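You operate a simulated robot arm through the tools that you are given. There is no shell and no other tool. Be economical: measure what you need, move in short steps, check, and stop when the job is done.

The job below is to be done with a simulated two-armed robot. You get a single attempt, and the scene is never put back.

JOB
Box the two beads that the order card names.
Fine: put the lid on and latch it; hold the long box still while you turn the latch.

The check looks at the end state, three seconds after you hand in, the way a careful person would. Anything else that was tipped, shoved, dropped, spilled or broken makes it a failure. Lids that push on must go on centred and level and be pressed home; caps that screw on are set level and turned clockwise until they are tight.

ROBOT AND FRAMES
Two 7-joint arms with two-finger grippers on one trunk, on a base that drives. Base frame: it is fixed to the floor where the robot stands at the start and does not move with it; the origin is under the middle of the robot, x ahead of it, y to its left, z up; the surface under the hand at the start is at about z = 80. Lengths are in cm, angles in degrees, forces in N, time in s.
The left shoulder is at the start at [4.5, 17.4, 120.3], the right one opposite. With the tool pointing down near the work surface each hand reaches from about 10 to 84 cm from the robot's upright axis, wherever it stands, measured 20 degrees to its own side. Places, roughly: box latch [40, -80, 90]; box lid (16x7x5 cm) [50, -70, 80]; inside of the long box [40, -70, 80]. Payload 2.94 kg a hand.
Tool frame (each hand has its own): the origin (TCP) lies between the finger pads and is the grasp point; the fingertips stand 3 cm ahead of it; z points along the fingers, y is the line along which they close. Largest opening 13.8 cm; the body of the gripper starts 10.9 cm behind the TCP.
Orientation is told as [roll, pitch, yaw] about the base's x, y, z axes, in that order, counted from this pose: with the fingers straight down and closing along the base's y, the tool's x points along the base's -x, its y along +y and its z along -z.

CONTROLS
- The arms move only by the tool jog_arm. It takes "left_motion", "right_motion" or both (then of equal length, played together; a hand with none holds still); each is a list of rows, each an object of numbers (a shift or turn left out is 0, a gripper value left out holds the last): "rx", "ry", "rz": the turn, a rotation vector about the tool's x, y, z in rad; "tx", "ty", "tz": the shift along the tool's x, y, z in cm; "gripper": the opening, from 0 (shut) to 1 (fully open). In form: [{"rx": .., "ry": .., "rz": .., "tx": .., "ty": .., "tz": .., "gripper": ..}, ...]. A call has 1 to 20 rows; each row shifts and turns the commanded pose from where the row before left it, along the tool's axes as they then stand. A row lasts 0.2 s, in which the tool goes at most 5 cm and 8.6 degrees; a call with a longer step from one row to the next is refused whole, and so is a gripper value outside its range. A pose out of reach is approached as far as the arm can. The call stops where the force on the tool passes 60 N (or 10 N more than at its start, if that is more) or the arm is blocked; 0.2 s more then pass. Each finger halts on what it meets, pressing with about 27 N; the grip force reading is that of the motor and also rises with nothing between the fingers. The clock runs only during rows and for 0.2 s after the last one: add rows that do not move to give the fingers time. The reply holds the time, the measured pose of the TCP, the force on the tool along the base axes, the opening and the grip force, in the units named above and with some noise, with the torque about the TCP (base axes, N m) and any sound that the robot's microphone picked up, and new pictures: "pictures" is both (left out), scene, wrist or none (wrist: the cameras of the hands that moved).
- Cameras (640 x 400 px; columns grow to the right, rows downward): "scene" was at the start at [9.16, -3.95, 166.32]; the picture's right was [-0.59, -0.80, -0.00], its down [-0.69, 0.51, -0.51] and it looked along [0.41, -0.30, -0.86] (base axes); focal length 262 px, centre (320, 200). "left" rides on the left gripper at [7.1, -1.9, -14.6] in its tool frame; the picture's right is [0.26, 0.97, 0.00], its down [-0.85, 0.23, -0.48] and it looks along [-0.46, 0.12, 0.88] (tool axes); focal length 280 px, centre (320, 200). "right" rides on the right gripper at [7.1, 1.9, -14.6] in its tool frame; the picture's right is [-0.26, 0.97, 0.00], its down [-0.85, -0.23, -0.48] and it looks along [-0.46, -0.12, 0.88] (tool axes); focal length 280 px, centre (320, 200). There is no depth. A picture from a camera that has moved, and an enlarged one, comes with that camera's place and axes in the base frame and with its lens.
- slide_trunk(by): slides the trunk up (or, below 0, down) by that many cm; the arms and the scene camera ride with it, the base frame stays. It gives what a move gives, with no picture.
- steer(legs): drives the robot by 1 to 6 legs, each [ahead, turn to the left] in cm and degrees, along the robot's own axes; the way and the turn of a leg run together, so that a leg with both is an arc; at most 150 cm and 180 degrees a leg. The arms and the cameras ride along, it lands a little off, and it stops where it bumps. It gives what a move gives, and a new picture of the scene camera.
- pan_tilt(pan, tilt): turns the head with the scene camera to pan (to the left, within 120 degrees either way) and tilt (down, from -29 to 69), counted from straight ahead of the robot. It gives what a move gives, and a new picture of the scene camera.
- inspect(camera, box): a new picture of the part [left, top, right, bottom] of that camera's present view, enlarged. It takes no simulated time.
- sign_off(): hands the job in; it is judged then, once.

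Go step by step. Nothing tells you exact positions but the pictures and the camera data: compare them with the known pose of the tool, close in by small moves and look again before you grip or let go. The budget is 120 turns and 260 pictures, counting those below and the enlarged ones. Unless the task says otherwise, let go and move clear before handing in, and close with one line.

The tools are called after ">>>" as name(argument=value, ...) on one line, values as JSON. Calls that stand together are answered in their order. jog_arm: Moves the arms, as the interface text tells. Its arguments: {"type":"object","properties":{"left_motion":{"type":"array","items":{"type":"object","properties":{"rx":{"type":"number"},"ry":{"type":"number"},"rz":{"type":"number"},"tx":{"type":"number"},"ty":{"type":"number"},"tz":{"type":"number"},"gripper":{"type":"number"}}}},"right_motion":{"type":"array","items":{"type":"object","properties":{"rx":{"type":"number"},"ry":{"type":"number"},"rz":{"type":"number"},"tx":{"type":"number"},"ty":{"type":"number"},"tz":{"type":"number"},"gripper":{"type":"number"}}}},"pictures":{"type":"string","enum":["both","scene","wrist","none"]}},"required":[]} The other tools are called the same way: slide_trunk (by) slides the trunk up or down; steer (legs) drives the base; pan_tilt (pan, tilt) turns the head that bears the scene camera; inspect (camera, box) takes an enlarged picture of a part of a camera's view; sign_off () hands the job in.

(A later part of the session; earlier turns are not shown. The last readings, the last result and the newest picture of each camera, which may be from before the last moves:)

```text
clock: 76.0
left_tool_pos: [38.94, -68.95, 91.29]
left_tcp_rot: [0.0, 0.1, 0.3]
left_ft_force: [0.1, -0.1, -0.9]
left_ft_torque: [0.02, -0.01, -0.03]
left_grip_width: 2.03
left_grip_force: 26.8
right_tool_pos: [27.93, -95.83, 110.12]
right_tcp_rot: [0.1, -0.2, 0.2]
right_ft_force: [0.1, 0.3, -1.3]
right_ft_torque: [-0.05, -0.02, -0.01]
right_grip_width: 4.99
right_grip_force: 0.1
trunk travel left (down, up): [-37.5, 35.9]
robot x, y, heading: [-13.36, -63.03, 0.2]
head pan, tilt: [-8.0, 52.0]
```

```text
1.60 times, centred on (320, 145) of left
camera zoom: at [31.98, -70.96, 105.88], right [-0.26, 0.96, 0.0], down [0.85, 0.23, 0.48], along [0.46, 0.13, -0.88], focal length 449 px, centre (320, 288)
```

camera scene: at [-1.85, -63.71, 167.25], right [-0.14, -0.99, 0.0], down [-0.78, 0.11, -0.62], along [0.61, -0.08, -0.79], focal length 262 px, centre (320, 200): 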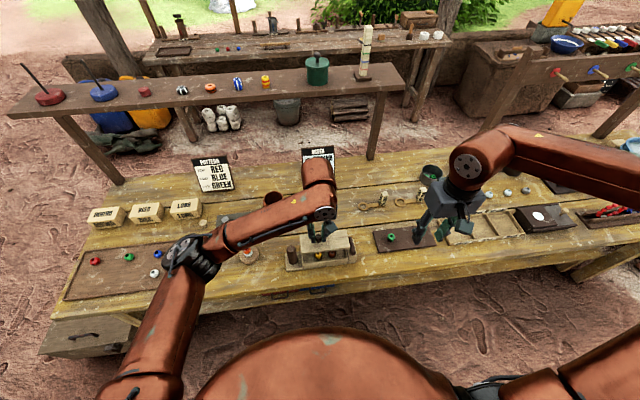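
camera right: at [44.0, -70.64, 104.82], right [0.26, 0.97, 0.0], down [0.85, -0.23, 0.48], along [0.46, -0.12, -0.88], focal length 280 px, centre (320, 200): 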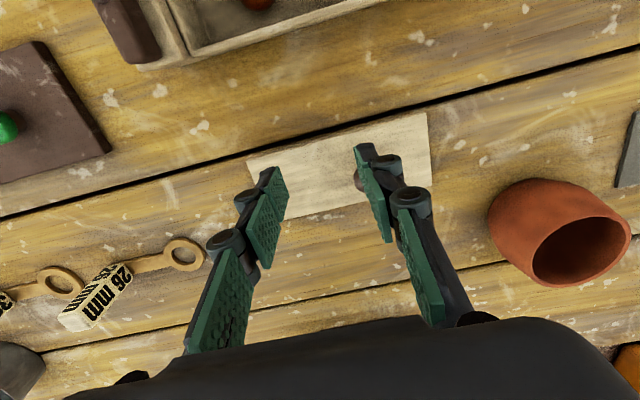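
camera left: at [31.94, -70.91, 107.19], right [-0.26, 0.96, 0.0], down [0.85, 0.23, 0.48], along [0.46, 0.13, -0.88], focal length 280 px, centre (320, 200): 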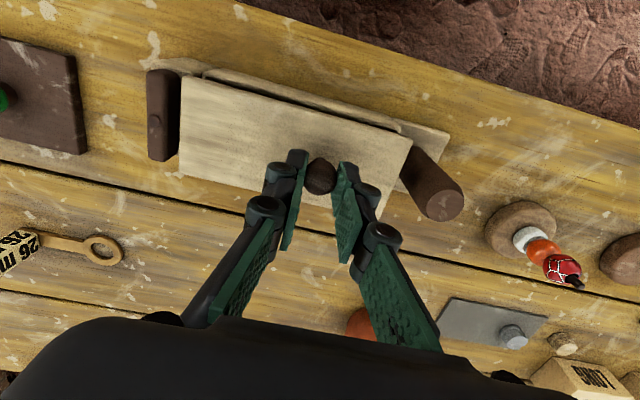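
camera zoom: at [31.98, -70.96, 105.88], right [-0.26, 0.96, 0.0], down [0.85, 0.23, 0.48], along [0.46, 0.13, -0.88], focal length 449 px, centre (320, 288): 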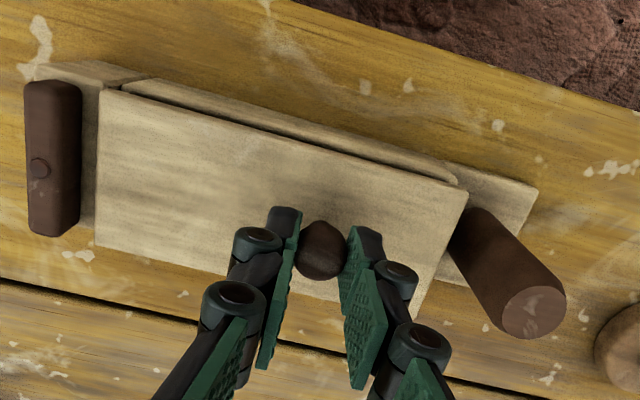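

>>> jog_arm(left_motion=[{"tz": 0.5}, {"tz": 0.2}, {}, {}], pictures="none")

>>> inspect(camera="scene", box=[280, 210, 370, 280])

>>> inspect(camera="left", box=[160, 40, 480, 240])

```text
clock: 77.0
left_tool_pos: [38.99, -68.89, 90.51]
left_tcp_rot: [-0.1, 0.0, 0.3]
left_ft_force: [-0.4, 0.4, -0.6]
left_ft_torque: [-0.01, -0.03, 0.0]
left_grip_width: 2.0
left_grip_force: 27.1
right_tool_pos: [27.84, -95.9, 110.22]
right_tcp_rot: [0.0, -0.1, 0.2]
right_ft_force: [-0.5, 0.7, -0.1]
right_ft_torque: [-0.02, -0.04, -0.02]
right_grip_width: 4.96
right_grip_force: 0.0
trunk travel left (down, up): [-37.5, 35.9]
robot x, y, heading: [-13.03, -62.84, -0.1]
head pan, tilt: [-8.0, 52.0]
```

```text
5.71 times, centred on (325, 245) of scene
camera zoom: at [-1.81, -63.73, 167.25], right [-0.14, -0.99, 0.0], down [-0.78, 0.11, -0.62], along [0.61, -0.08, -0.79], focal length 1496 px, centre (291, -57)
```

zoom: 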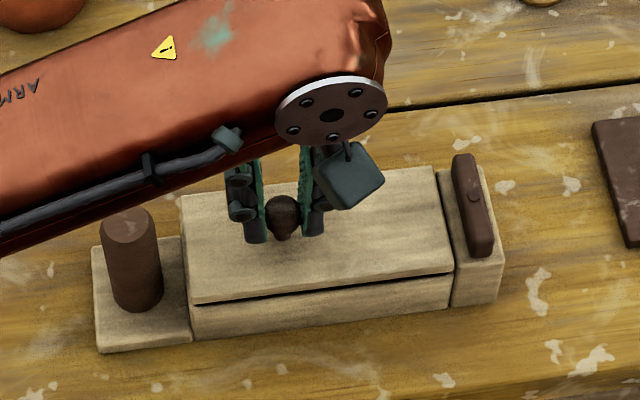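

```text
2.00 times, centred on (320, 140) of left
camera zoom: at [31.96, -70.93, 105.21], right [-0.26, 0.96, 0.0], down [0.85, 0.23, 0.48], along [0.46, 0.13, -0.88], focal length 561 px, centre (320, 320)
```

zoom: 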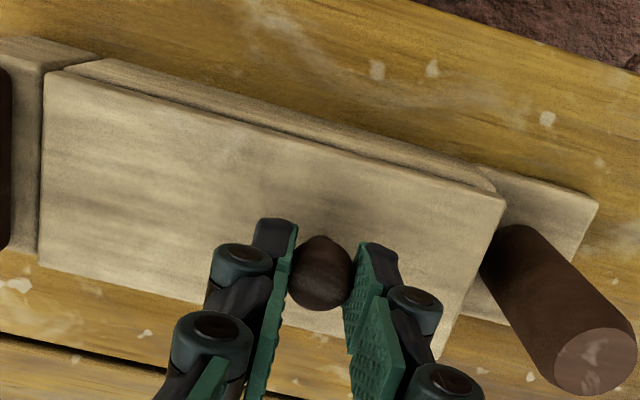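

>>> jog_arm(left_motion=[{"tz": 0.3}, {}, {"tz": 0.2}, {}, {}], pictures="none")

>>> inspect(camera="scene", box=[290, 220, 365, 275])

```text
clock: 78.2
left_tool_pos: [39.04, -69.0, 90.03]
left_tcp_rot: [-0.1, 0.2, 0.2]
left_ft_force: [-1.0, -0.3, -0.1]
left_ft_torque: [0.03, 0.0, -0.03]
left_grip_width: 2.03
left_grip_force: 26.8
right_tool_pos: [27.92, -96.03, 110.18]
right_tcp_rot: [0.0, -0.1, 0.3]
right_ft_force: [-1.5, 0.1, 0.3]
right_ft_torque: [-0.01, 0.01, 0.0]
right_grip_width: 4.97
right_grip_force: 0.1
trunk travel left (down, up): [-37.5, 35.9]
robot x, y, heading: [-13.19, -62.59, -0.1]
head pan, tilt: [-8.0, 52.0]
```

```text
7.27 times, centred on (328, 248) of scene
camera zoom: at [-1.81, -63.73, 167.25], right [-0.14, -0.99, 0.0], down [-0.78, 0.11, -0.62], along [0.61, -0.08, -0.79], focal length 1904 px, centre (266, -146)
```

zoom: 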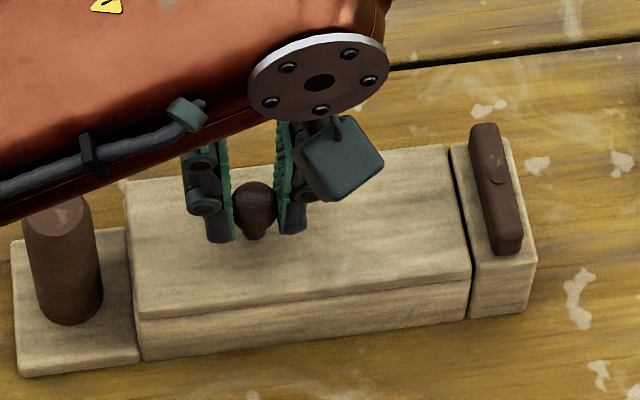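

>>> jog_arm(left_motion=[{"tz": 0.2}, {}, {}], pictures="none")

>>> jog_arm(left_motion=[{"tz": 0.2}, {}, {}], pictures="none")

>>> inspect(camera="scene", box=[290, 220, 365, 275])

>>> inspect(camera="left", box=[160, 40, 480, 240])

```text
clock: 79.0
left_tool_pos: [38.9, -68.89, 89.93]
left_tcp_rot: [-0.1, 0.0, 0.2]
left_ft_force: [1.4, 0.5, 4.3]
left_ft_torque: [-0.04, 0.11, 0.02]
left_grip_width: 2.04
left_grip_force: 27.1
right_tool_pos: [27.84, -95.97, 110.2]
right_tcp_rot: [0.0, -0.1, 0.2]
right_ft_force: [0.6, 0.2, -0.4]
right_ft_torque: [0.02, 0.02, -0.03]
right_grip_width: 4.96
right_grip_force: 0.0
trunk travel left (down, up): [-37.5, 35.9]
robot x, y, heading: [-12.86, -62.82, 0.4]
head pan, tilt: [-8.0, 52.0]
```

```text
clock: 79.8
left_tool_pos: [39.01, -68.91, 89.92]
left_tcp_rot: [-0.1, -0.3, 0.2]
left_ft_force: [3.9, 1.3, 25.1]
left_ft_torque: [0.09, 0.09, -0.01]
left_grip_width: 2.02
left_grip_force: 27.1
right_tool_pos: [27.62, -95.93, 110.23]
right_tcp_rot: [0.2, -0.1, 0.1]
right_ft_force: [0.8, 0.8, -0.1]
right_ft_torque: [0.0, -0.02, 0.01]
right_grip_width: 4.95
right_grip_force: 0.0
trunk travel left (down, up): [-37.5, 35.9]
robot x, y, heading: [-13.11, -62.76, 0.1]
head pan, tilt: [-8.0, 52.0]
```

```text
7.27 times, centred on (328, 248) of scene
camera zoom: at [-2.0, -63.68, 167.28], right [-0.14, -0.99, 0.0], down [-0.78, 0.11, -0.62], along [0.61, -0.08, -0.79], focal length 1904 px, centre (266, -146)
```

zoom: 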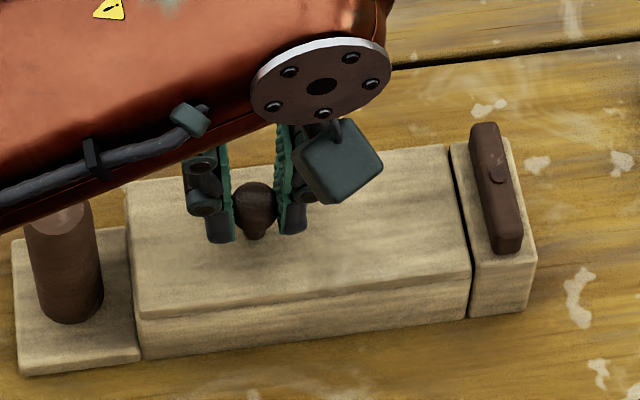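

```text
2.00 times, centred on (320, 140) of left
camera zoom: at [31.88, -70.9, 104.5], right [-0.27, 0.96, 0.0], down [0.85, 0.23, 0.48], along [0.46, 0.12, -0.88], focal length 561 px, centre (320, 320)
```

zoom: 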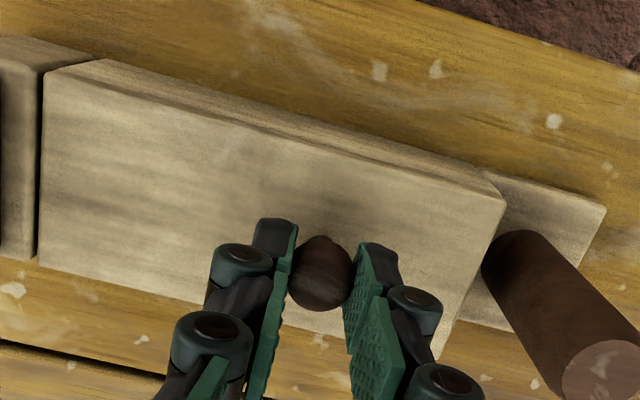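

The lid has seated at z 89.9 with 25 N and no gap. I relieve, release, and rise to check.

>>> jog_arm(left_motion=[{"tz": -0.3}, {}, {"gripper": 0.2}, {"gripper": 0.36}, {}, {}, {"tz": -2}, {"tz": -4}, {"tz": -4}, {"tz": -4}, {}], pictures="wrist")

>>> inspect(camera="left", box=[160, 20, 480, 220])

>>> inspect(camera="scene", box=[290, 220, 365, 275])

```text
clock: 82.2
left_tool_pos: [39.0, -68.88, 104.01]
left_tcp_rot: [0.0, 0.1, 0.2]
left_ft_force: [-0.1, 0.1, -0.3]
left_ft_torque: [0.01, 0.04, 0.0]
left_grip_width: 4.99
left_grip_force: 0.1
right_tool_pos: [27.96, -95.92, 110.19]
right_tcp_rot: [0.2, 0.0, 0.2]
right_ft_force: [0.2, -0.3, 0.1]
right_ft_torque: [0.03, 0.0, 0.02]
right_grip_width: 4.98
right_grip_force: 0.0
trunk travel left (down, up): [-37.5, 35.9]
robot x, y, heading: [-13.26, -62.77, 0.1]
head pan, tilt: [-8.0, 52.0]
camera left: at [31.95, -70.95, 118.62], right [-0.27, 0.96, 0.0], down [0.85, 0.23, 0.47], along [0.46, 0.13, -0.88], focal length 280 px, centre (320, 200)
```

left: 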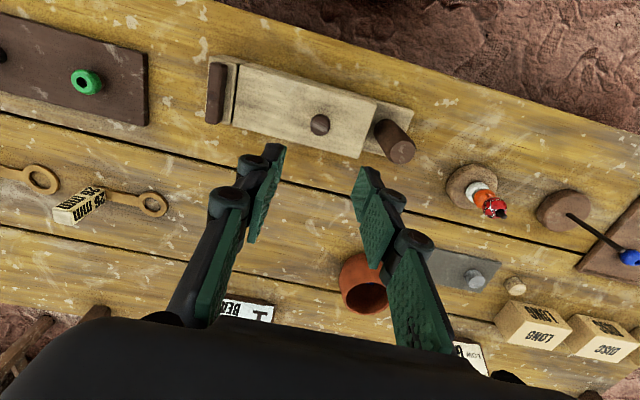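

```text
2.00 times, centred on (320, 120) of left
camera zoom: at [31.95, -70.95, 118.62], right [-0.27, 0.96, 0.0], down [0.85, 0.23, 0.47], along [0.46, 0.13, -0.88], focal length 561 px, centre (320, 360)
```

zoom: 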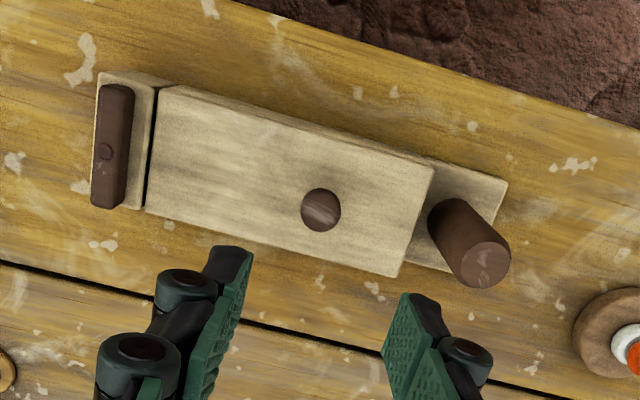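

```text
7.27 times, centred on (328, 248) of scene
camera zoom: at [-1.76, -63.72, 167.24], right [-0.14, -0.99, 0.0], down [-0.78, 0.11, -0.62], along [0.61, -0.08, -0.79], focal length 1904 px, centre (266, -146)
```

zoom: 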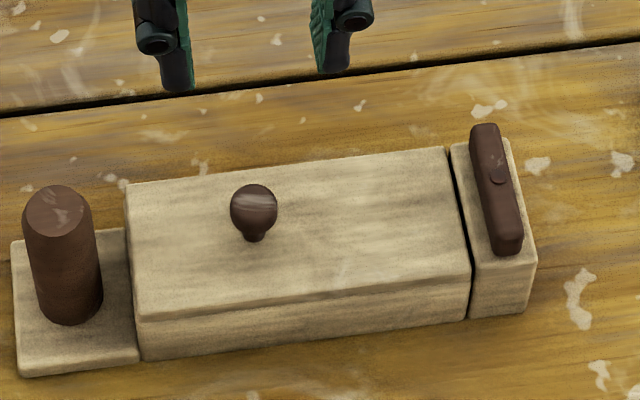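

The lid is on, flush and level. Latch pivot ≈[38.8,-80.2], bar top ≈ z 88.8. I reposition the robot closer (≈[0,-57], heading 10°) so the left can hold the post while the right turns the latch.

>>> jog_arm(left_motion=[{"tz": -4}, {"tz": -4, "ty": 2}, {"ty": 4}, {"ty": 4}, {}], right_motion=[{"tz": -2}, {}, {}, {}, {}], pictures="none")

>>> steer(legs=[[0, 24], [14.2, 0], [0, -14]])

```text
clock: 83.4
left_tool_pos: [38.92, -59.05, 112.03]
left_tcp_rot: [0.0, 0.1, 0.1]
left_ft_force: [0.8, -0.9, 0.1]
left_ft_torque: [0.01, 0.02, -0.01]
left_grip_width: 4.96
left_grip_force: 0.1
right_tool_pos: [27.78, -96.21, 112.1]
right_tcp_rot: [0.2, 0.0, 0.2]
right_ft_force: [-0.1, 0.4, -0.2]
right_ft_torque: [0.04, 0.01, 0.0]
right_grip_width: 4.99
right_grip_force: 0.0
trunk travel left (down, up): [-37.5, 35.9]
robot x, y, heading: [-13.18, -62.87, 0.1]
head pan, tilt: [-8.0, 52.0]
```

```text
clock: 86.9
left_tool_pos: [50.52, -44.26, 112.13]
left_tcp_rot: [-0.1, 0.0, 10.0]
left_ft_force: [0.3, -0.1, 0.5]
left_ft_torque: [0.06, -0.02, 0.01]
left_grip_width: 4.97
left_grip_force: 0.0
right_tool_pos: [45.92, -82.75, 112.08]
right_tcp_rot: [0.1, -0.2, 10.0]
right_ft_force: [-0.7, -0.7, 0.0]
right_ft_torque: [0.03, -0.04, 0.0]
right_grip_width: 4.96
right_grip_force: 0.0
trunk travel left (down, up): [-37.5, 35.9]
robot x, y, heading: [0.12, -56.62, 10.0]
head pan, tilt: [-8.0, 52.0]
camera scene: at [11.15, -56.05, 167.26], right [0.03, -1.0, 0.0], down [-0.79, -0.03, -0.62], along [0.62, 0.02, -0.79], focal length 262 px, centre (320, 200)
```

scene: 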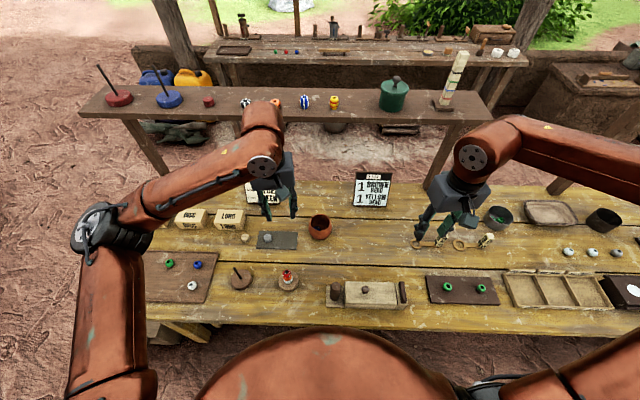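

>>> jog_arm(left_motion=[{"tx": 3, "ty": -2.7, "gripper": 0.55}, {"tx": 3, "ty": -2.7}, {"tx": 3, "ty": -2.7}, {"tx": 3, "ty": -2.7}, {"tx": 2.5, "ty": -2.6}, {"tz": 4}, {"tz": 4}, {"tz": 4}, {}], pictures="both")

>>> inspect(camera="scene", box=[310, 255, 430, 330])

```text
clock: 88.9
left_tool_pos: [38.47, -60.04, 100.14]
left_tcp_rot: [0.0, 0.0, 10.0]
left_ft_force: [-0.3, -0.8, -0.1]
left_ft_torque: [-0.01, -0.01, 0.03]
left_grip_width: 7.57
left_grip_force: 0.1
right_tool_pos: [45.82, -82.73, 112.12]
right_tcp_rot: [0.1, -0.2, 9.9]
right_ft_force: [1.3, -0.3, 0.6]
right_ft_torque: [0.05, -0.01, -0.01]
right_grip_width: 4.95
right_grip_force: 0.1
trunk travel left (down, up): [-37.5, 35.9]
robot x, y, heading: [0.14, -56.79, 9.6]
head pan, tilt: [-8.0, 52.0]
camera scene: at [11.2, -56.01, 167.26], right [0.03, -1.0, 0.0], down [-0.79, -0.03, -0.62], along [0.62, 0.02, -0.79], focal length 262 px, centre (320, 200)
camera left: at [31.92, -63.24, 114.74], right [-0.43, 0.91, 0.0], down [0.8, 0.37, 0.48], along [0.43, 0.2, -0.88], focal length 280 px, centre (320, 200)
```

scene: 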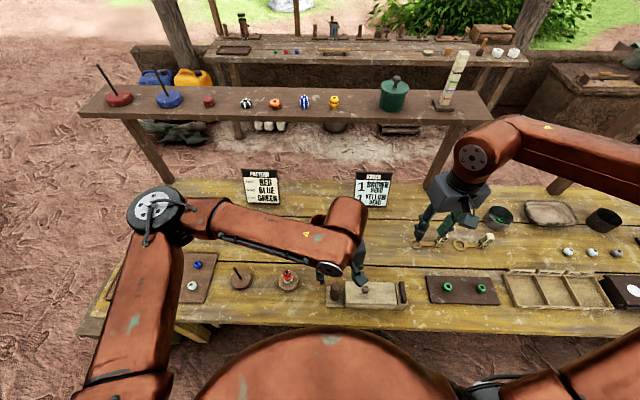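
left: 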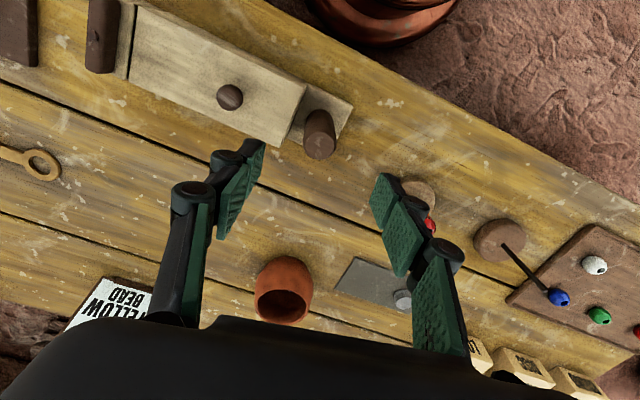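

```text
5.33 times, centred on (370, 292) of scene
camera zoom: at [11.2, -56.01, 167.26], right [0.03, -1.0, 0.0], down [-0.79, -0.03, -0.62], along [0.62, 0.02, -0.79], focal length 1396 px, centre (53, -293)
```

zoom: 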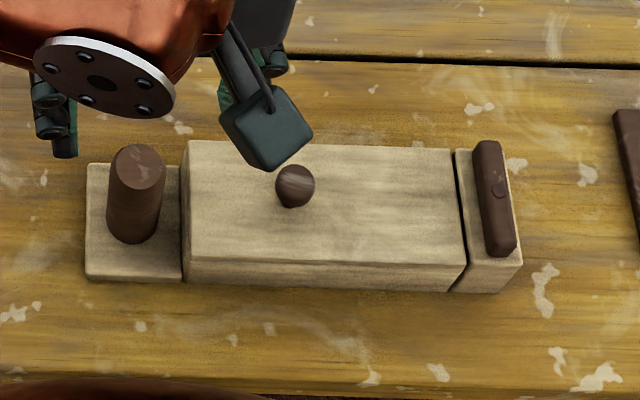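

>>> jog_arm(left_motion=[{"gripper": 0.42}, {"tz": 3}, {"tz": 3}, {"tz": 2}, {"tz": 1.8}, {}], pictures="wrist")

```text
clock: 90.3
left_tool_pos: [38.56, -59.97, 90.32]
left_tcp_rot: [-0.1, 0.0, 10.1]
left_ft_force: [0.6, 0.5, 0.2]
left_ft_torque: [-0.03, 0.02, 0.0]
left_grip_width: 5.79
left_grip_force: 0.0
right_tool_pos: [45.97, -82.7, 112.17]
right_tcp_rot: [0.1, 0.0, 9.9]
right_ft_force: [-0.3, 0.5, 0.3]
right_ft_torque: [0.0, 0.0, 0.0]
right_grip_width: 4.97
right_grip_force: 0.1
trunk travel left (down, up): [-37.5, 35.9]
robot x, y, heading: [0.26, -56.84, 10.1]
head pan, tilt: [-8.0, 52.0]
camera left: at [31.99, -63.14, 104.83], right [-0.43, 0.91, 0.0], down [0.8, 0.37, 0.48], along [0.43, 0.2, -0.88], focal length 280 px, centre (320, 200)
```

left: 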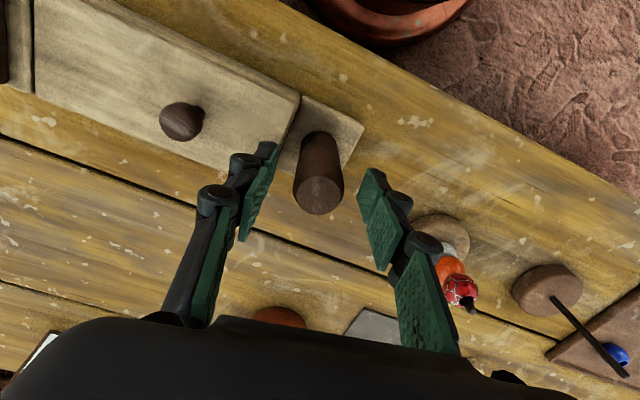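

>>> jog_arm(left_motion=[{"gripper": 0.3}, {"gripper": 0.2}, {"gripper": 0.15}, {}, {}], pictures="wrist")

```text
clock: 91.5
left_tool_pos: [38.64, -59.9, 90.14]
left_tcp_rot: [0.0, 0.1, 10.1]
left_ft_force: [-0.8, -0.7, -0.4]
left_ft_torque: [-0.03, 0.02, 0.04]
left_grip_width: 3.04
left_grip_force: 26.9
right_tool_pos: [45.93, -82.59, 112.17]
right_tcp_rot: [0.0, 0.0, 10.0]
right_ft_force: [-0.2, -0.4, 0.1]
right_ft_torque: [0.03, 0.01, 0.0]
right_grip_width: 4.96
right_grip_force: 0.1
trunk travel left (down, up): [-37.5, 35.9]
robot x, y, heading: [0.27, -57.08, 10.0]
head pan, tilt: [-8.0, 52.0]
camera left: at [32.01, -63.13, 104.85], right [-0.43, 0.91, 0.0], down [0.8, 0.37, 0.48], along [0.43, 0.2, -0.88], focal length 280 px, centre (320, 200)
```

left: 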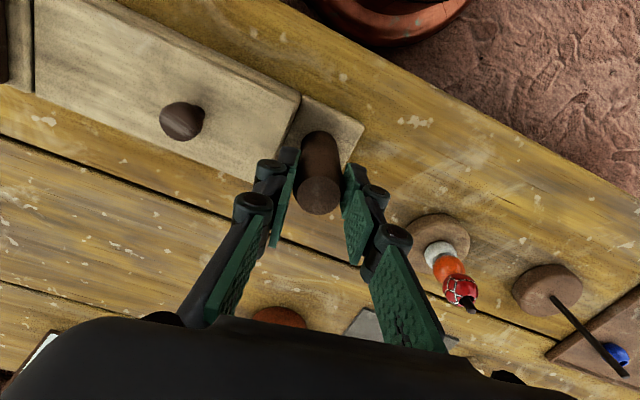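

The box is held by its post. Now the right hand goes above the latch bar.

>>> jog_arm(right_motion=[{"tx": 3.3, "ty": 1.8, "gripper": 0.3}, {"tx": 3.3, "ty": 1.8}, {"rz": 0.0875}, {"rz": 0.0875}, {"tz": 4}, {"tz": 4}, {"tz": 4}, {}], pictures="both")

>>> inspect(camera="right", box=[200, 60, 440, 210])

```text
clock: 93.3
left_tool_pos: [38.61, -59.94, 90.25]
left_tcp_rot: [0.1, 0.0, 10.0]
left_ft_force: [0.1, 1.4, 0.2]
left_ft_torque: [-0.11, 0.06, -0.03]
left_grip_width: 3.08
left_grip_force: 27.5
right_tool_pos: [38.78, -80.32, 100.19]
right_tcp_rot: [0.1, -0.1, 0.0]
right_ft_force: [0.0, -1.0, 0.2]
right_ft_torque: [0.02, 0.0, -0.01]
right_grip_width: 4.15
right_grip_force: 0.0
trunk travel left (down, up): [-37.5, 35.9]
robot x, y, heading: [-0.05, -57.11, 10.1]
head pan, tilt: [-8.0, 52.0]
camera scene: at [11.25, -55.99, 167.25], right [0.03, -1.0, 0.0], down [-0.79, -0.03, -0.62], along [0.62, 0.02, -0.79], focal length 262 px, centre (320, 200)
camera right: at [31.85, -78.27, 114.75], right [0.26, 0.96, 0.0], down [0.85, -0.23, 0.48], along [0.46, -0.12, -0.88], focal length 280 px, centre (320, 200)
```

scene: 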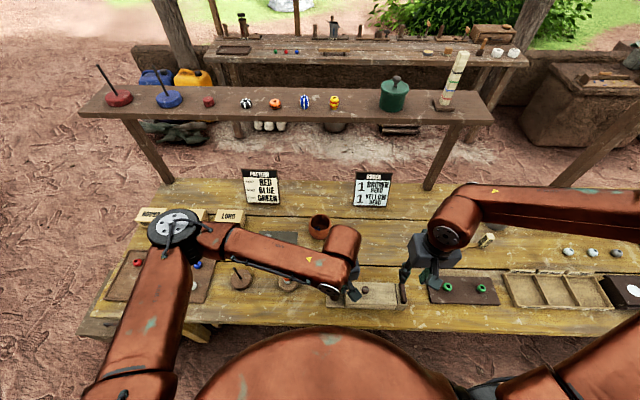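
right: 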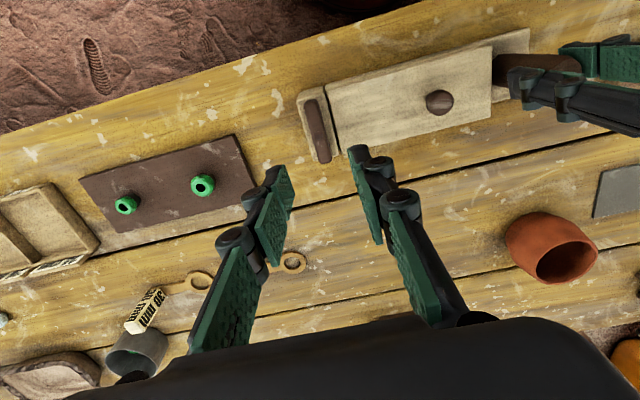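

```text
2.67 times, centred on (320, 135) of right
camera zoom: at [31.85, -78.27, 114.75], right [0.26, 0.96, 0.0], down [0.85, -0.23, 0.48], along [0.46, -0.12, -0.88], focal length 748 px, centre (320, 373)
```

zoom: 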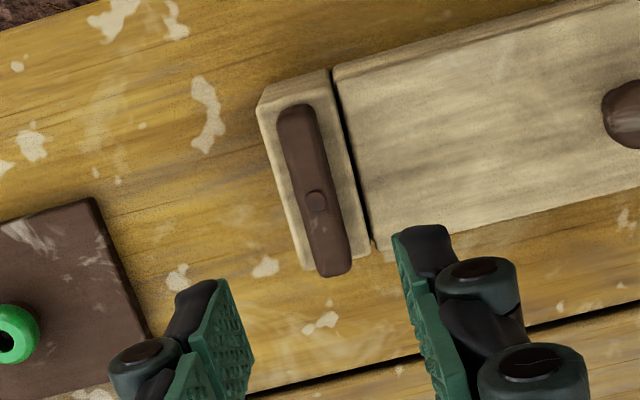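

Pivot confirmed at [38.75,-80.26]. I test in the air whether the wrist can yaw −90° here (clockwise from above).

>>> jog_arm(right_motion=[{"rz": 0.1428}, {"rz": 0.1428}, {"rz": 0.1428}, {"rz": 0.1428}, {"rz": 0.1428}, {"rz": 0.1428}, {"rz": 0.1428}, {"rz": 0.1428}, {"rz": 0.1428}, {"rz": 0.1428}, {"rz": 0.1428}, {}], pictures="none")

```text
clock: 95.9
left_tool_pos: [38.64, -59.95, 90.29]
left_tcp_rot: [0.0, 0.0, 10.1]
left_ft_force: [0.0, 0.5, 0.3]
left_ft_torque: [0.02, -0.02, 0.09]
left_grip_width: 3.05
left_grip_force: 26.9
right_tool_pos: [38.83, -80.3, 100.08]
right_tcp_rot: [0.1, 0.1, -90.1]
right_ft_force: [-0.5, 0.1, -0.1]
right_ft_torque: [0.01, -0.01, -0.02]
right_grip_width: 4.16
right_grip_force: 0.1
trunk travel left (down, up): [-37.5, 35.9]
robot x, y, heading: [-0.0, -56.87, 10.1]
head pan, tilt: [-8.0, 52.0]
```

The wrist can do it. Rotate back and lower around the bar.

>>> jog_arm(right_motion=[{"rz": -0.1428}, {"rz": -0.1428}, {"rz": -0.1428}, {"rz": -0.1428}, {"rz": -0.1428}, {"rz": -0.1428}, {"rz": -0.1428}, {"rz": -0.1428}, {"rz": -0.1428}, {"rz": -0.1428}, {"rz": -0.1428}, {"tz": 3, "gripper": 0.23}, {"tz": 3}, {"tz": 2}, {}], pictures="wrist")

>>> inspect(camera="right", box=[200, 60, 440, 210])

>>> inspect(camera="scene", box=[340, 250, 440, 320])

```text
clock: 99.1
left_tool_pos: [38.57, -59.95, 90.18]
left_tcp_rot: [0.1, 0.1, 10.0]
left_ft_force: [0.7, 0.2, 0.5]
left_ft_torque: [-0.11, 0.11, -0.04]
left_grip_width: 3.05
left_grip_force: 27.4
right_tool_pos: [38.91, -80.14, 92.14]
right_tcp_rot: [0.1, -0.1, 0.0]
right_ft_force: [1.2, 1.0, 0.3]
right_ft_torque: [0.01, 0.0, -0.04]
right_grip_width: 3.17
right_grip_force: 0.1
trunk travel left (down, up): [-37.5, 35.9]
robot x, y, heading: [-0.18, -56.93, 10.1]
head pan, tilt: [-8.0, 52.0]
camera right: at [31.85, -78.2, 106.72], right [0.26, 0.97, 0.0], down [0.85, -0.23, 0.48], along [0.46, -0.12, -0.88], focal length 280 px, centre (320, 200)
```

right: 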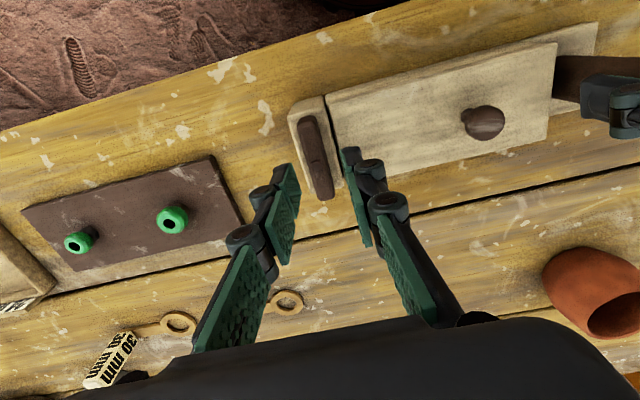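

```text
2.67 times, centred on (320, 135) of right
camera zoom: at [31.85, -78.2, 106.72], right [0.26, 0.97, 0.0], down [0.85, -0.23, 0.48], along [0.46, -0.12, -0.88], focal length 748 px, centre (320, 373)
```

zoom: 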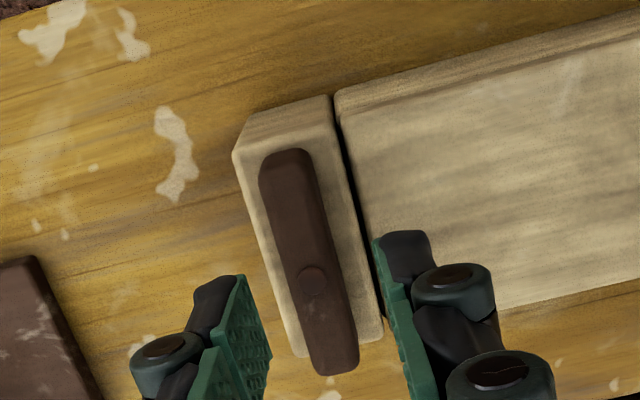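

```text
5.71 times, centred on (390, 285) of scene
camera zoom: at [11.26, -55.97, 167.25], right [0.03, -1.0, 0.0], down [-0.79, -0.03, -0.62], along [0.61, 0.02, -0.79], focal length 1496 px, centre (-80, -286)
```

zoom: 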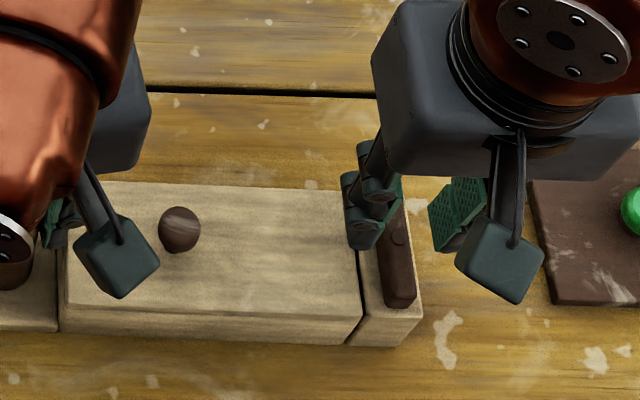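

>>> jog_arm(right_motion=[{"tz": 1, "tx": 0.2, "ty": -0.05}, {"tz": 1}, {}], pictures="none")

>>> inspect(camera="right", box=[200, 80, 440, 230])

>>> inspect(camera="scene", box=[340, 250, 440, 320])

```text
clock: 99.9
left_tool_pos: [38.61, -59.98, 90.21]
left_tcp_rot: [0.0, 0.0, 9.9]
left_ft_force: [0.4, 1.2, 0.0]
left_ft_torque: [-0.03, 0.06, 0.09]
left_grip_width: 3.05
left_grip_force: 27.1
right_tool_pos: [38.65, -80.28, 90.12]
right_tcp_rot: [0.0, 0.0, 0.0]
right_ft_force: [-0.2, -0.4, -0.3]
right_ft_torque: [-0.01, -0.03, -0.01]
right_grip_width: 3.18
right_grip_force: 0.0
trunk travel left (down, up): [-37.5, 35.9]
robot x, y, heading: [-0.11, -57.45, 10.3]
head pan, tilt: [-8.0, 52.0]
```

```text
2.67 times, centred on (320, 155) of right
camera zoom: at [31.68, -78.24, 104.76], right [0.26, 0.96, 0.0], down [0.85, -0.23, 0.48], along [0.46, -0.12, -0.88], focal length 748 px, centre (320, 320)
```

zoom: 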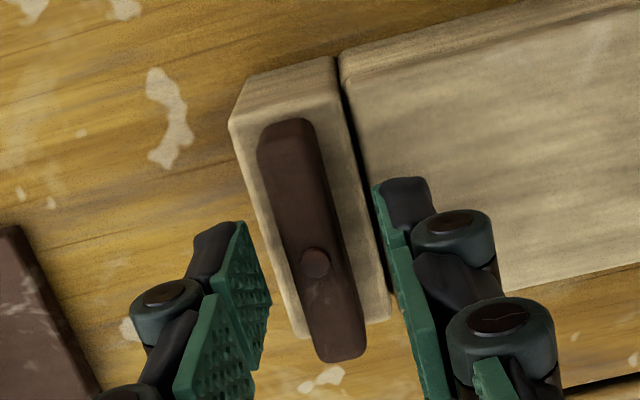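

```text
5.71 times, centred on (390, 285) of scene
camera zoom: at [11.27, -55.97, 167.25], right [0.03, -1.0, 0.0], down [-0.79, -0.03, -0.62], along [0.61, 0.02, -0.79], focal length 1496 px, centre (-80, -286)
```

zoom: 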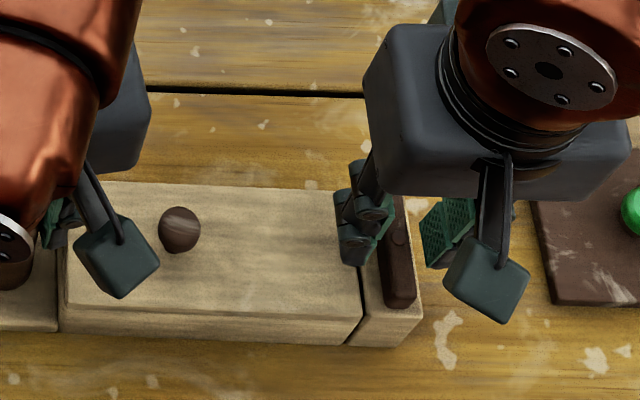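

>>> jog_arm(right_motion=[{"gripper": 0.15}, {"gripper": 0.05}, {}, {}, {}], pictures="none")

>>> inspect(camera="right", box=[200, 80, 440, 230])

```text
clock: 101.1
left_tool_pos: [38.58, -59.82, 90.21]
left_tcp_rot: [0.2, 0.0, 10.0]
left_ft_force: [-0.6, 9.6, 2.8]
left_ft_torque: [0.2, 0.1, 0.06]
left_grip_width: 3.08
left_grip_force: 26.9
right_tool_pos: [38.64, -80.38, 90.07]
right_tcp_rot: [0.0, -0.1, -0.1]
right_ft_force: [0.8, -10.9, -0.1]
right_ft_torque: [-0.25, 0.01, -0.13]
right_grip_width: 1.33
right_grip_force: 26.4
trunk travel left (down, up): [-37.5, 35.9]
robot x, y, heading: [0.08, -56.98, 10.2]
head pan, tilt: [-8.0, 52.0]
```

```text
2.67 times, centred on (320, 155) of right
camera zoom: at [31.65, -78.3, 104.76], right [0.26, 0.96, 0.0], down [0.85, -0.23, 0.48], along [0.46, -0.12, -0.88], focal length 748 px, centre (320, 320)
```

zoom: 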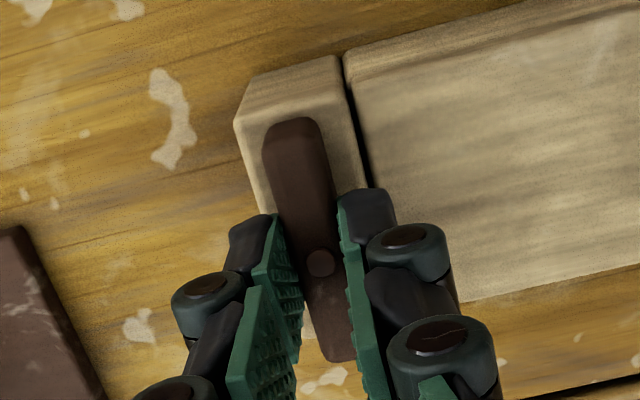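

The bar is gripped (1.33 cm). I relieve the sideways load slightly, then turn clockwise in small steps.

>>> jog_arm(right_motion=[{"ty": -0.12}, {"rz": 0.1}, {"rz": 0.1}, {"rz": 0.1}, {}], pictures="none")

>>> inspect(camera="right", box=[160, 60, 480, 260])

```text
clock: 102.3
left_tool_pos: [38.57, -59.86, 90.2]
left_tcp_rot: [0.0, 0.0, 10.0]
left_ft_force: [5.3, 9.0, -0.9]
left_ft_torque: [0.3, -0.28, 0.14]
left_grip_width: 3.07
left_grip_force: 27.0
right_tool_pos: [38.62, -80.29, 90.22]
right_tcp_rot: [0.1, -0.1, -17.4]
right_ft_force: [-0.1, -10.5, 11.6]
right_ft_torque: [-0.24, -0.06, 0.83]
right_grip_width: 2.0
right_grip_force: 27.6
trunk travel left (down, up): [-37.5, 35.9]
robot x, y, heading: [0.16, -57.04, 10.0]
head pan, tilt: [-8.0, 52.0]
```

```text
2.00 times, centred on (320, 160) of right
camera zoom: at [32.57, -76.33, 104.8], right [0.54, 0.84, 0.0], down [0.74, -0.47, 0.48], along [0.4, -0.25, -0.88], focal length 561 px, centre (320, 280)
```

zoom: 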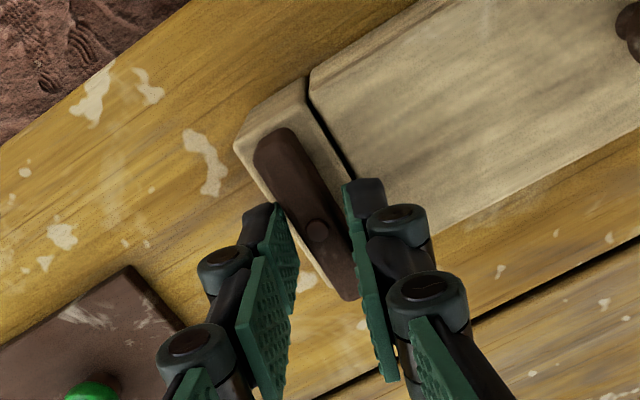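

The bar did not follow clockwise (torque 0.83 N·m, fingers pried open), so there may be a stop. I go back and try counter-clockwise.

>>> jog_arm(right_motion=[{"rz": -0.1}, {"rz": -0.1}, {"rz": -0.1}, {}, {}], pictures="none")

>>> jog_arm(right_motion=[{"rz": -0.08}, {"rz": -0.08}, {"rz": -0.08}, {}], pictures="none")

>>> inspect(camera="right", box=[160, 60, 480, 260])

```text
clock: 103.5
left_tool_pos: [38.61, -59.93, 90.13]
left_tcp_rot: [-0.1, 0.0, 9.8]
left_ft_force: [0.6, 5.4, 0.0]
left_ft_torque: [-0.06, -0.12, 0.18]
left_grip_width: 3.07
left_grip_force: 26.9
right_tool_pos: [38.57, -80.47, 90.12]
right_tcp_rot: [0.0, 0.1, 0.1]
right_ft_force: [-1.0, -5.2, -1.6]
right_ft_torque: [-0.15, 0.08, 0.06]
right_grip_width: 1.34
right_grip_force: 26.3
trunk travel left (down, up): [-37.5, 35.9]
robot x, y, heading: [0.23, -56.67, 10.0]
head pan, tilt: [-8.0, 52.0]
```

```text
clock: 104.5
left_tool_pos: [38.6, -59.95, 90.23]
left_tcp_rot: [0.1, 0.0, 10.0]
left_ft_force: [-0.5, 3.6, 2.2]
left_ft_torque: [0.21, 0.06, 0.05]
left_grip_width: 3.04
left_grip_force: 27.0
right_tool_pos: [38.69, -80.36, 90.14]
right_tcp_rot: [0.2, -0.1, 13.8]
right_ft_force: [0.3, -3.4, -0.1]
right_ft_torque: [-0.08, 0.05, -0.04]
right_grip_width: 1.33
right_grip_force: 27.3
trunk travel left (down, up): [-37.5, 35.9]
robot x, y, heading: [0.09, -56.96, 9.7]
head pan, tilt: [-8.0, 52.0]
```

```text
2.00 times, centred on (320, 160) of right
camera zoom: at [31.41, -80.13, 104.73], right [0.02, 1.0, 0.0], down [0.88, -0.02, 0.48], along [0.48, -0.01, -0.88], focal length 561 px, centre (320, 280)
```

zoom: 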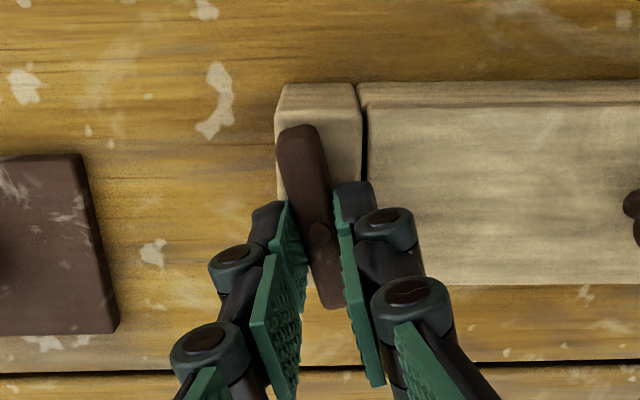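

Counter-clockwise it turns freely. Continuing.

>>> jog_arm(right_motion=[{"rz": -0.1}, {"rz": -0.1}, {"rz": -0.1}, {"rz": -0.1}, {"rz": -0.1}, {"rz": -0.1}, {"rz": -0.1}, {}], pictures="wrist")

```text
clock: 106.3
left_tool_pos: [38.62, -59.9, 90.2]
left_tcp_rot: [0.0, 0.0, 10.0]
left_ft_force: [-0.1, -3.9, 0.2]
left_ft_torque: [-0.11, -0.04, 0.2]
left_grip_width: 3.06
left_grip_force: 26.8
right_tool_pos: [38.77, -80.37, 90.14]
right_tcp_rot: [-0.1, -0.2, 54.0]
right_ft_force: [-0.7, 2.6, -0.3]
right_ft_torque: [0.04, 0.05, -0.05]
right_grip_width: 1.35
right_grip_force: 26.7
trunk travel left (down, up): [-37.5, 35.9]
robot x, y, heading: [-0.0, -57.0, 9.9]
head pan, tilt: [-8.0, 52.0]
camera right: at [33.02, -84.89, 104.72], right [-0.63, 0.78, 0.0], down [0.69, 0.55, 0.48], along [0.37, 0.3, -0.88], focal length 280 px, centre (320, 200)
```

right: 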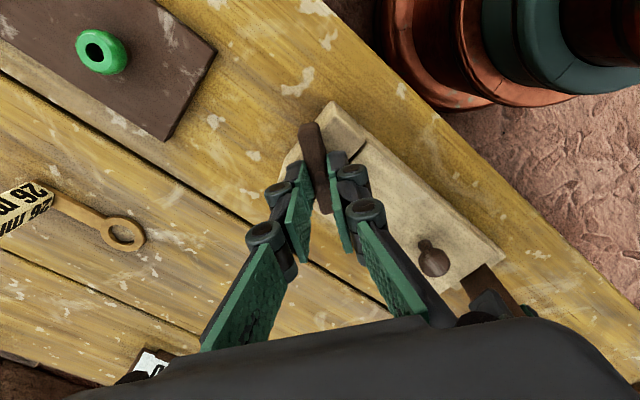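

>>> jog_arm(right_motion=[{"rz": -0.1}, {"rz": -0.1}, {"rz": -0.1}, {"rz": -0.1}, {"rz": -0.1}, {"rz": -0.1}, {"rz": -0.03}, {}], pictures="wrist")

>>> inspect(camera="right", box=[200, 80, 440, 230])

```text
clock: 107.2
left_tool_pos: [38.5, -59.84, 90.17]
left_tcp_rot: [0.2, 0.0, 10.0]
left_ft_force: [0.1, 3.8, 6.3]
left_ft_torque: [0.11, 0.29, -0.04]
left_grip_width: 3.1
left_grip_force: 26.2
right_tool_pos: [35.2, -76.67, 88.27]
right_tcp_rot: [-0.9, -0.1, 72.1]
right_ft_force: [1.7, -5.6, 20.8]
right_ft_torque: [-0.37, 0.29, 0.11]
right_grip_width: 1.35
right_grip_force: 24.6
right hand out of reach, approached as far as the arm can: row 1, 2, 3, 4
trunk travel left (down, up): [-37.5, 35.9]
robot x, y, heading: [-0.24, -56.91, 9.9]
head pan, tilt: [-8.0, 52.0]
stopped in row 4 (right hand): the force on the tool passed its limit at 75 N (the readings are from after the stop); the commanded pose is now the measured one
camera right: at [31.06, -82.62, 102.99], right [-0.84, 0.55, -0.01], down [0.47, 0.74, 0.48], along [0.27, 0.39, -0.88], focal length 280 px, centre (320, 200)
```

right: 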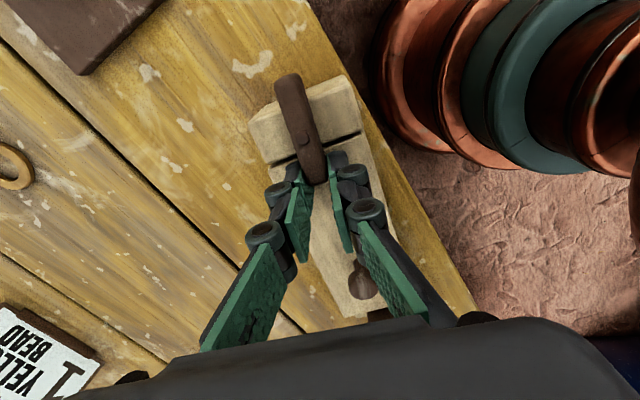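

```text
2.67 times, centred on (320, 155) of right
camera zoom: at [31.06, -82.62, 102.99], right [-0.84, 0.55, -0.01], down [0.47, 0.74, 0.48], along [0.27, 0.39, -0.88], focal length 748 px, centre (320, 320)
```

zoom: 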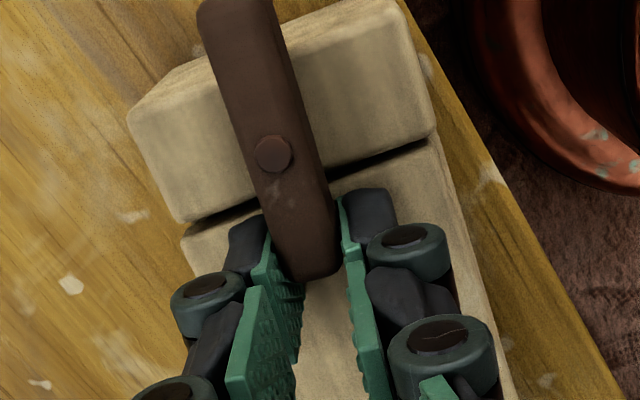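

The arm hit its limit and slid along the bar, but the bar seems turned onto the lid. I open, lift and look.

>>> jog_arm(right_motion=[{"gripper": 0.2}, {"gripper": 0.3}, {}, {"tz": -1}, {"tz": -2}, {"tz": -4}, {"tz": -4}, {"tz": -4}, {}], pictures="both")

>>> inspect(camera="scene", box=[310, 255, 430, 330])

>>> inspect(camera="right", box=[160, 40, 480, 240])

```text
clock: 109.2
left_tool_pos: [38.55, -59.88, 90.36]
left_tcp_rot: [0.1, 0.0, 10.0]
left_ft_force: [-1.2, 5.2, 16.2]
left_ft_torque: [0.17, -0.04, -0.01]
left_grip_width: 3.09
left_grip_force: 26.6
right_tool_pos: [32.17, -73.71, 102.16]
right_tcp_rot: [-1.1, 0.1, 71.8]
right_ft_force: [1.3, 0.2, -0.3]
right_ft_torque: [0.02, -0.02, 0.0]
right_grip_width: 4.13
right_grip_force: 0.2
right hand out of reach, approached as far as the arm can: row 5, 6, 7, 8
trunk travel left (down, up): [-37.5, 35.9]
robot x, y, heading: [0.14, -56.73, 9.9]
head pan, tilt: [-8.0, 52.0]
camera scene: at [11.13, -55.88, 167.26], right [0.03, -1.0, 0.0], down [-0.79, -0.03, -0.62], along [0.62, 0.02, -0.79], focal length 262 px, centre (320, 200)
camera right: at [28.1, -79.64, 116.68], right [-0.83, 0.55, -0.02], down [0.48, 0.74, 0.48], along [0.28, 0.39, -0.88], focal length 280 px, centre (320, 200)
```

scene: 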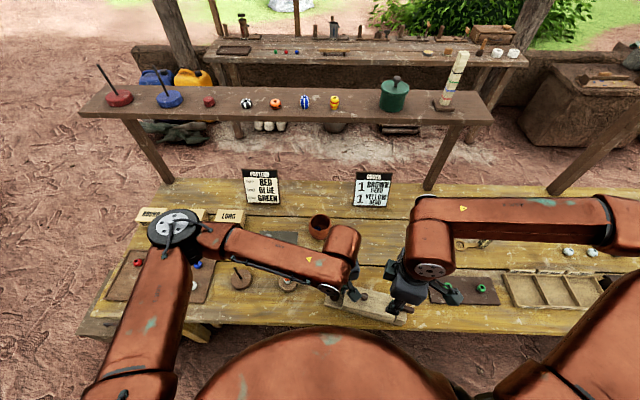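
right: 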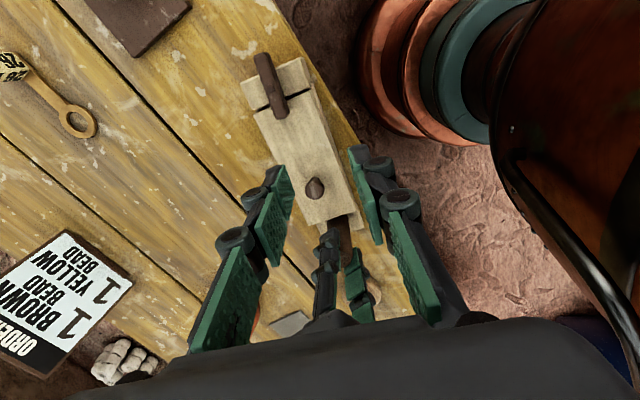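

```text
5.33 times, centred on (370, 292) of scene
camera zoom: at [11.13, -55.88, 167.26], right [0.03, -1.0, 0.0], down [-0.79, -0.03, -0.62], along [0.62, 0.02, -0.79], focal length 1396 px, centre (53, -293)
```

zoom: 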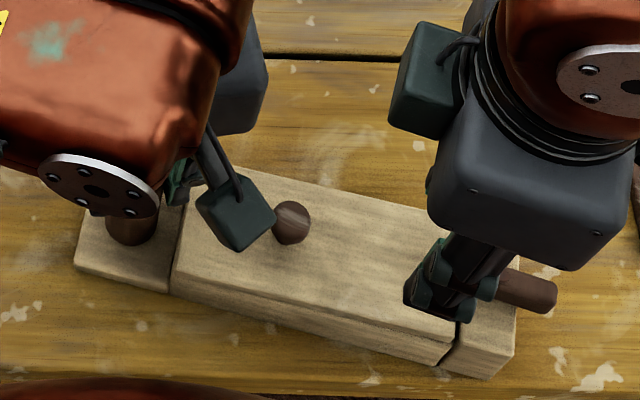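

```text
2.00 times, centred on (320, 140) of right
camera zoom: at [28.1, -79.64, 116.68], right [-0.83, 0.55, -0.02], down [0.48, 0.74, 0.48], along [0.28, 0.39, -0.88], focal length 561 px, centre (320, 320)
```

zoom: 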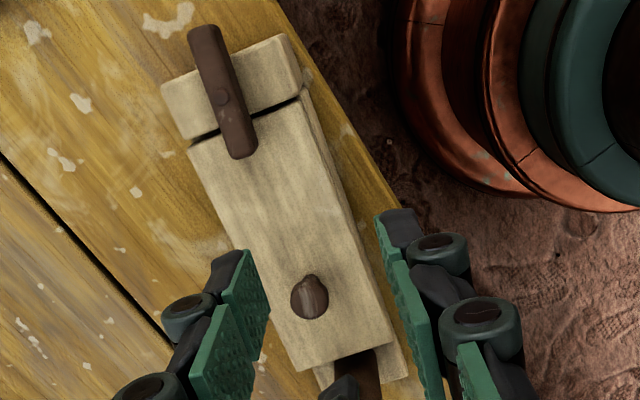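

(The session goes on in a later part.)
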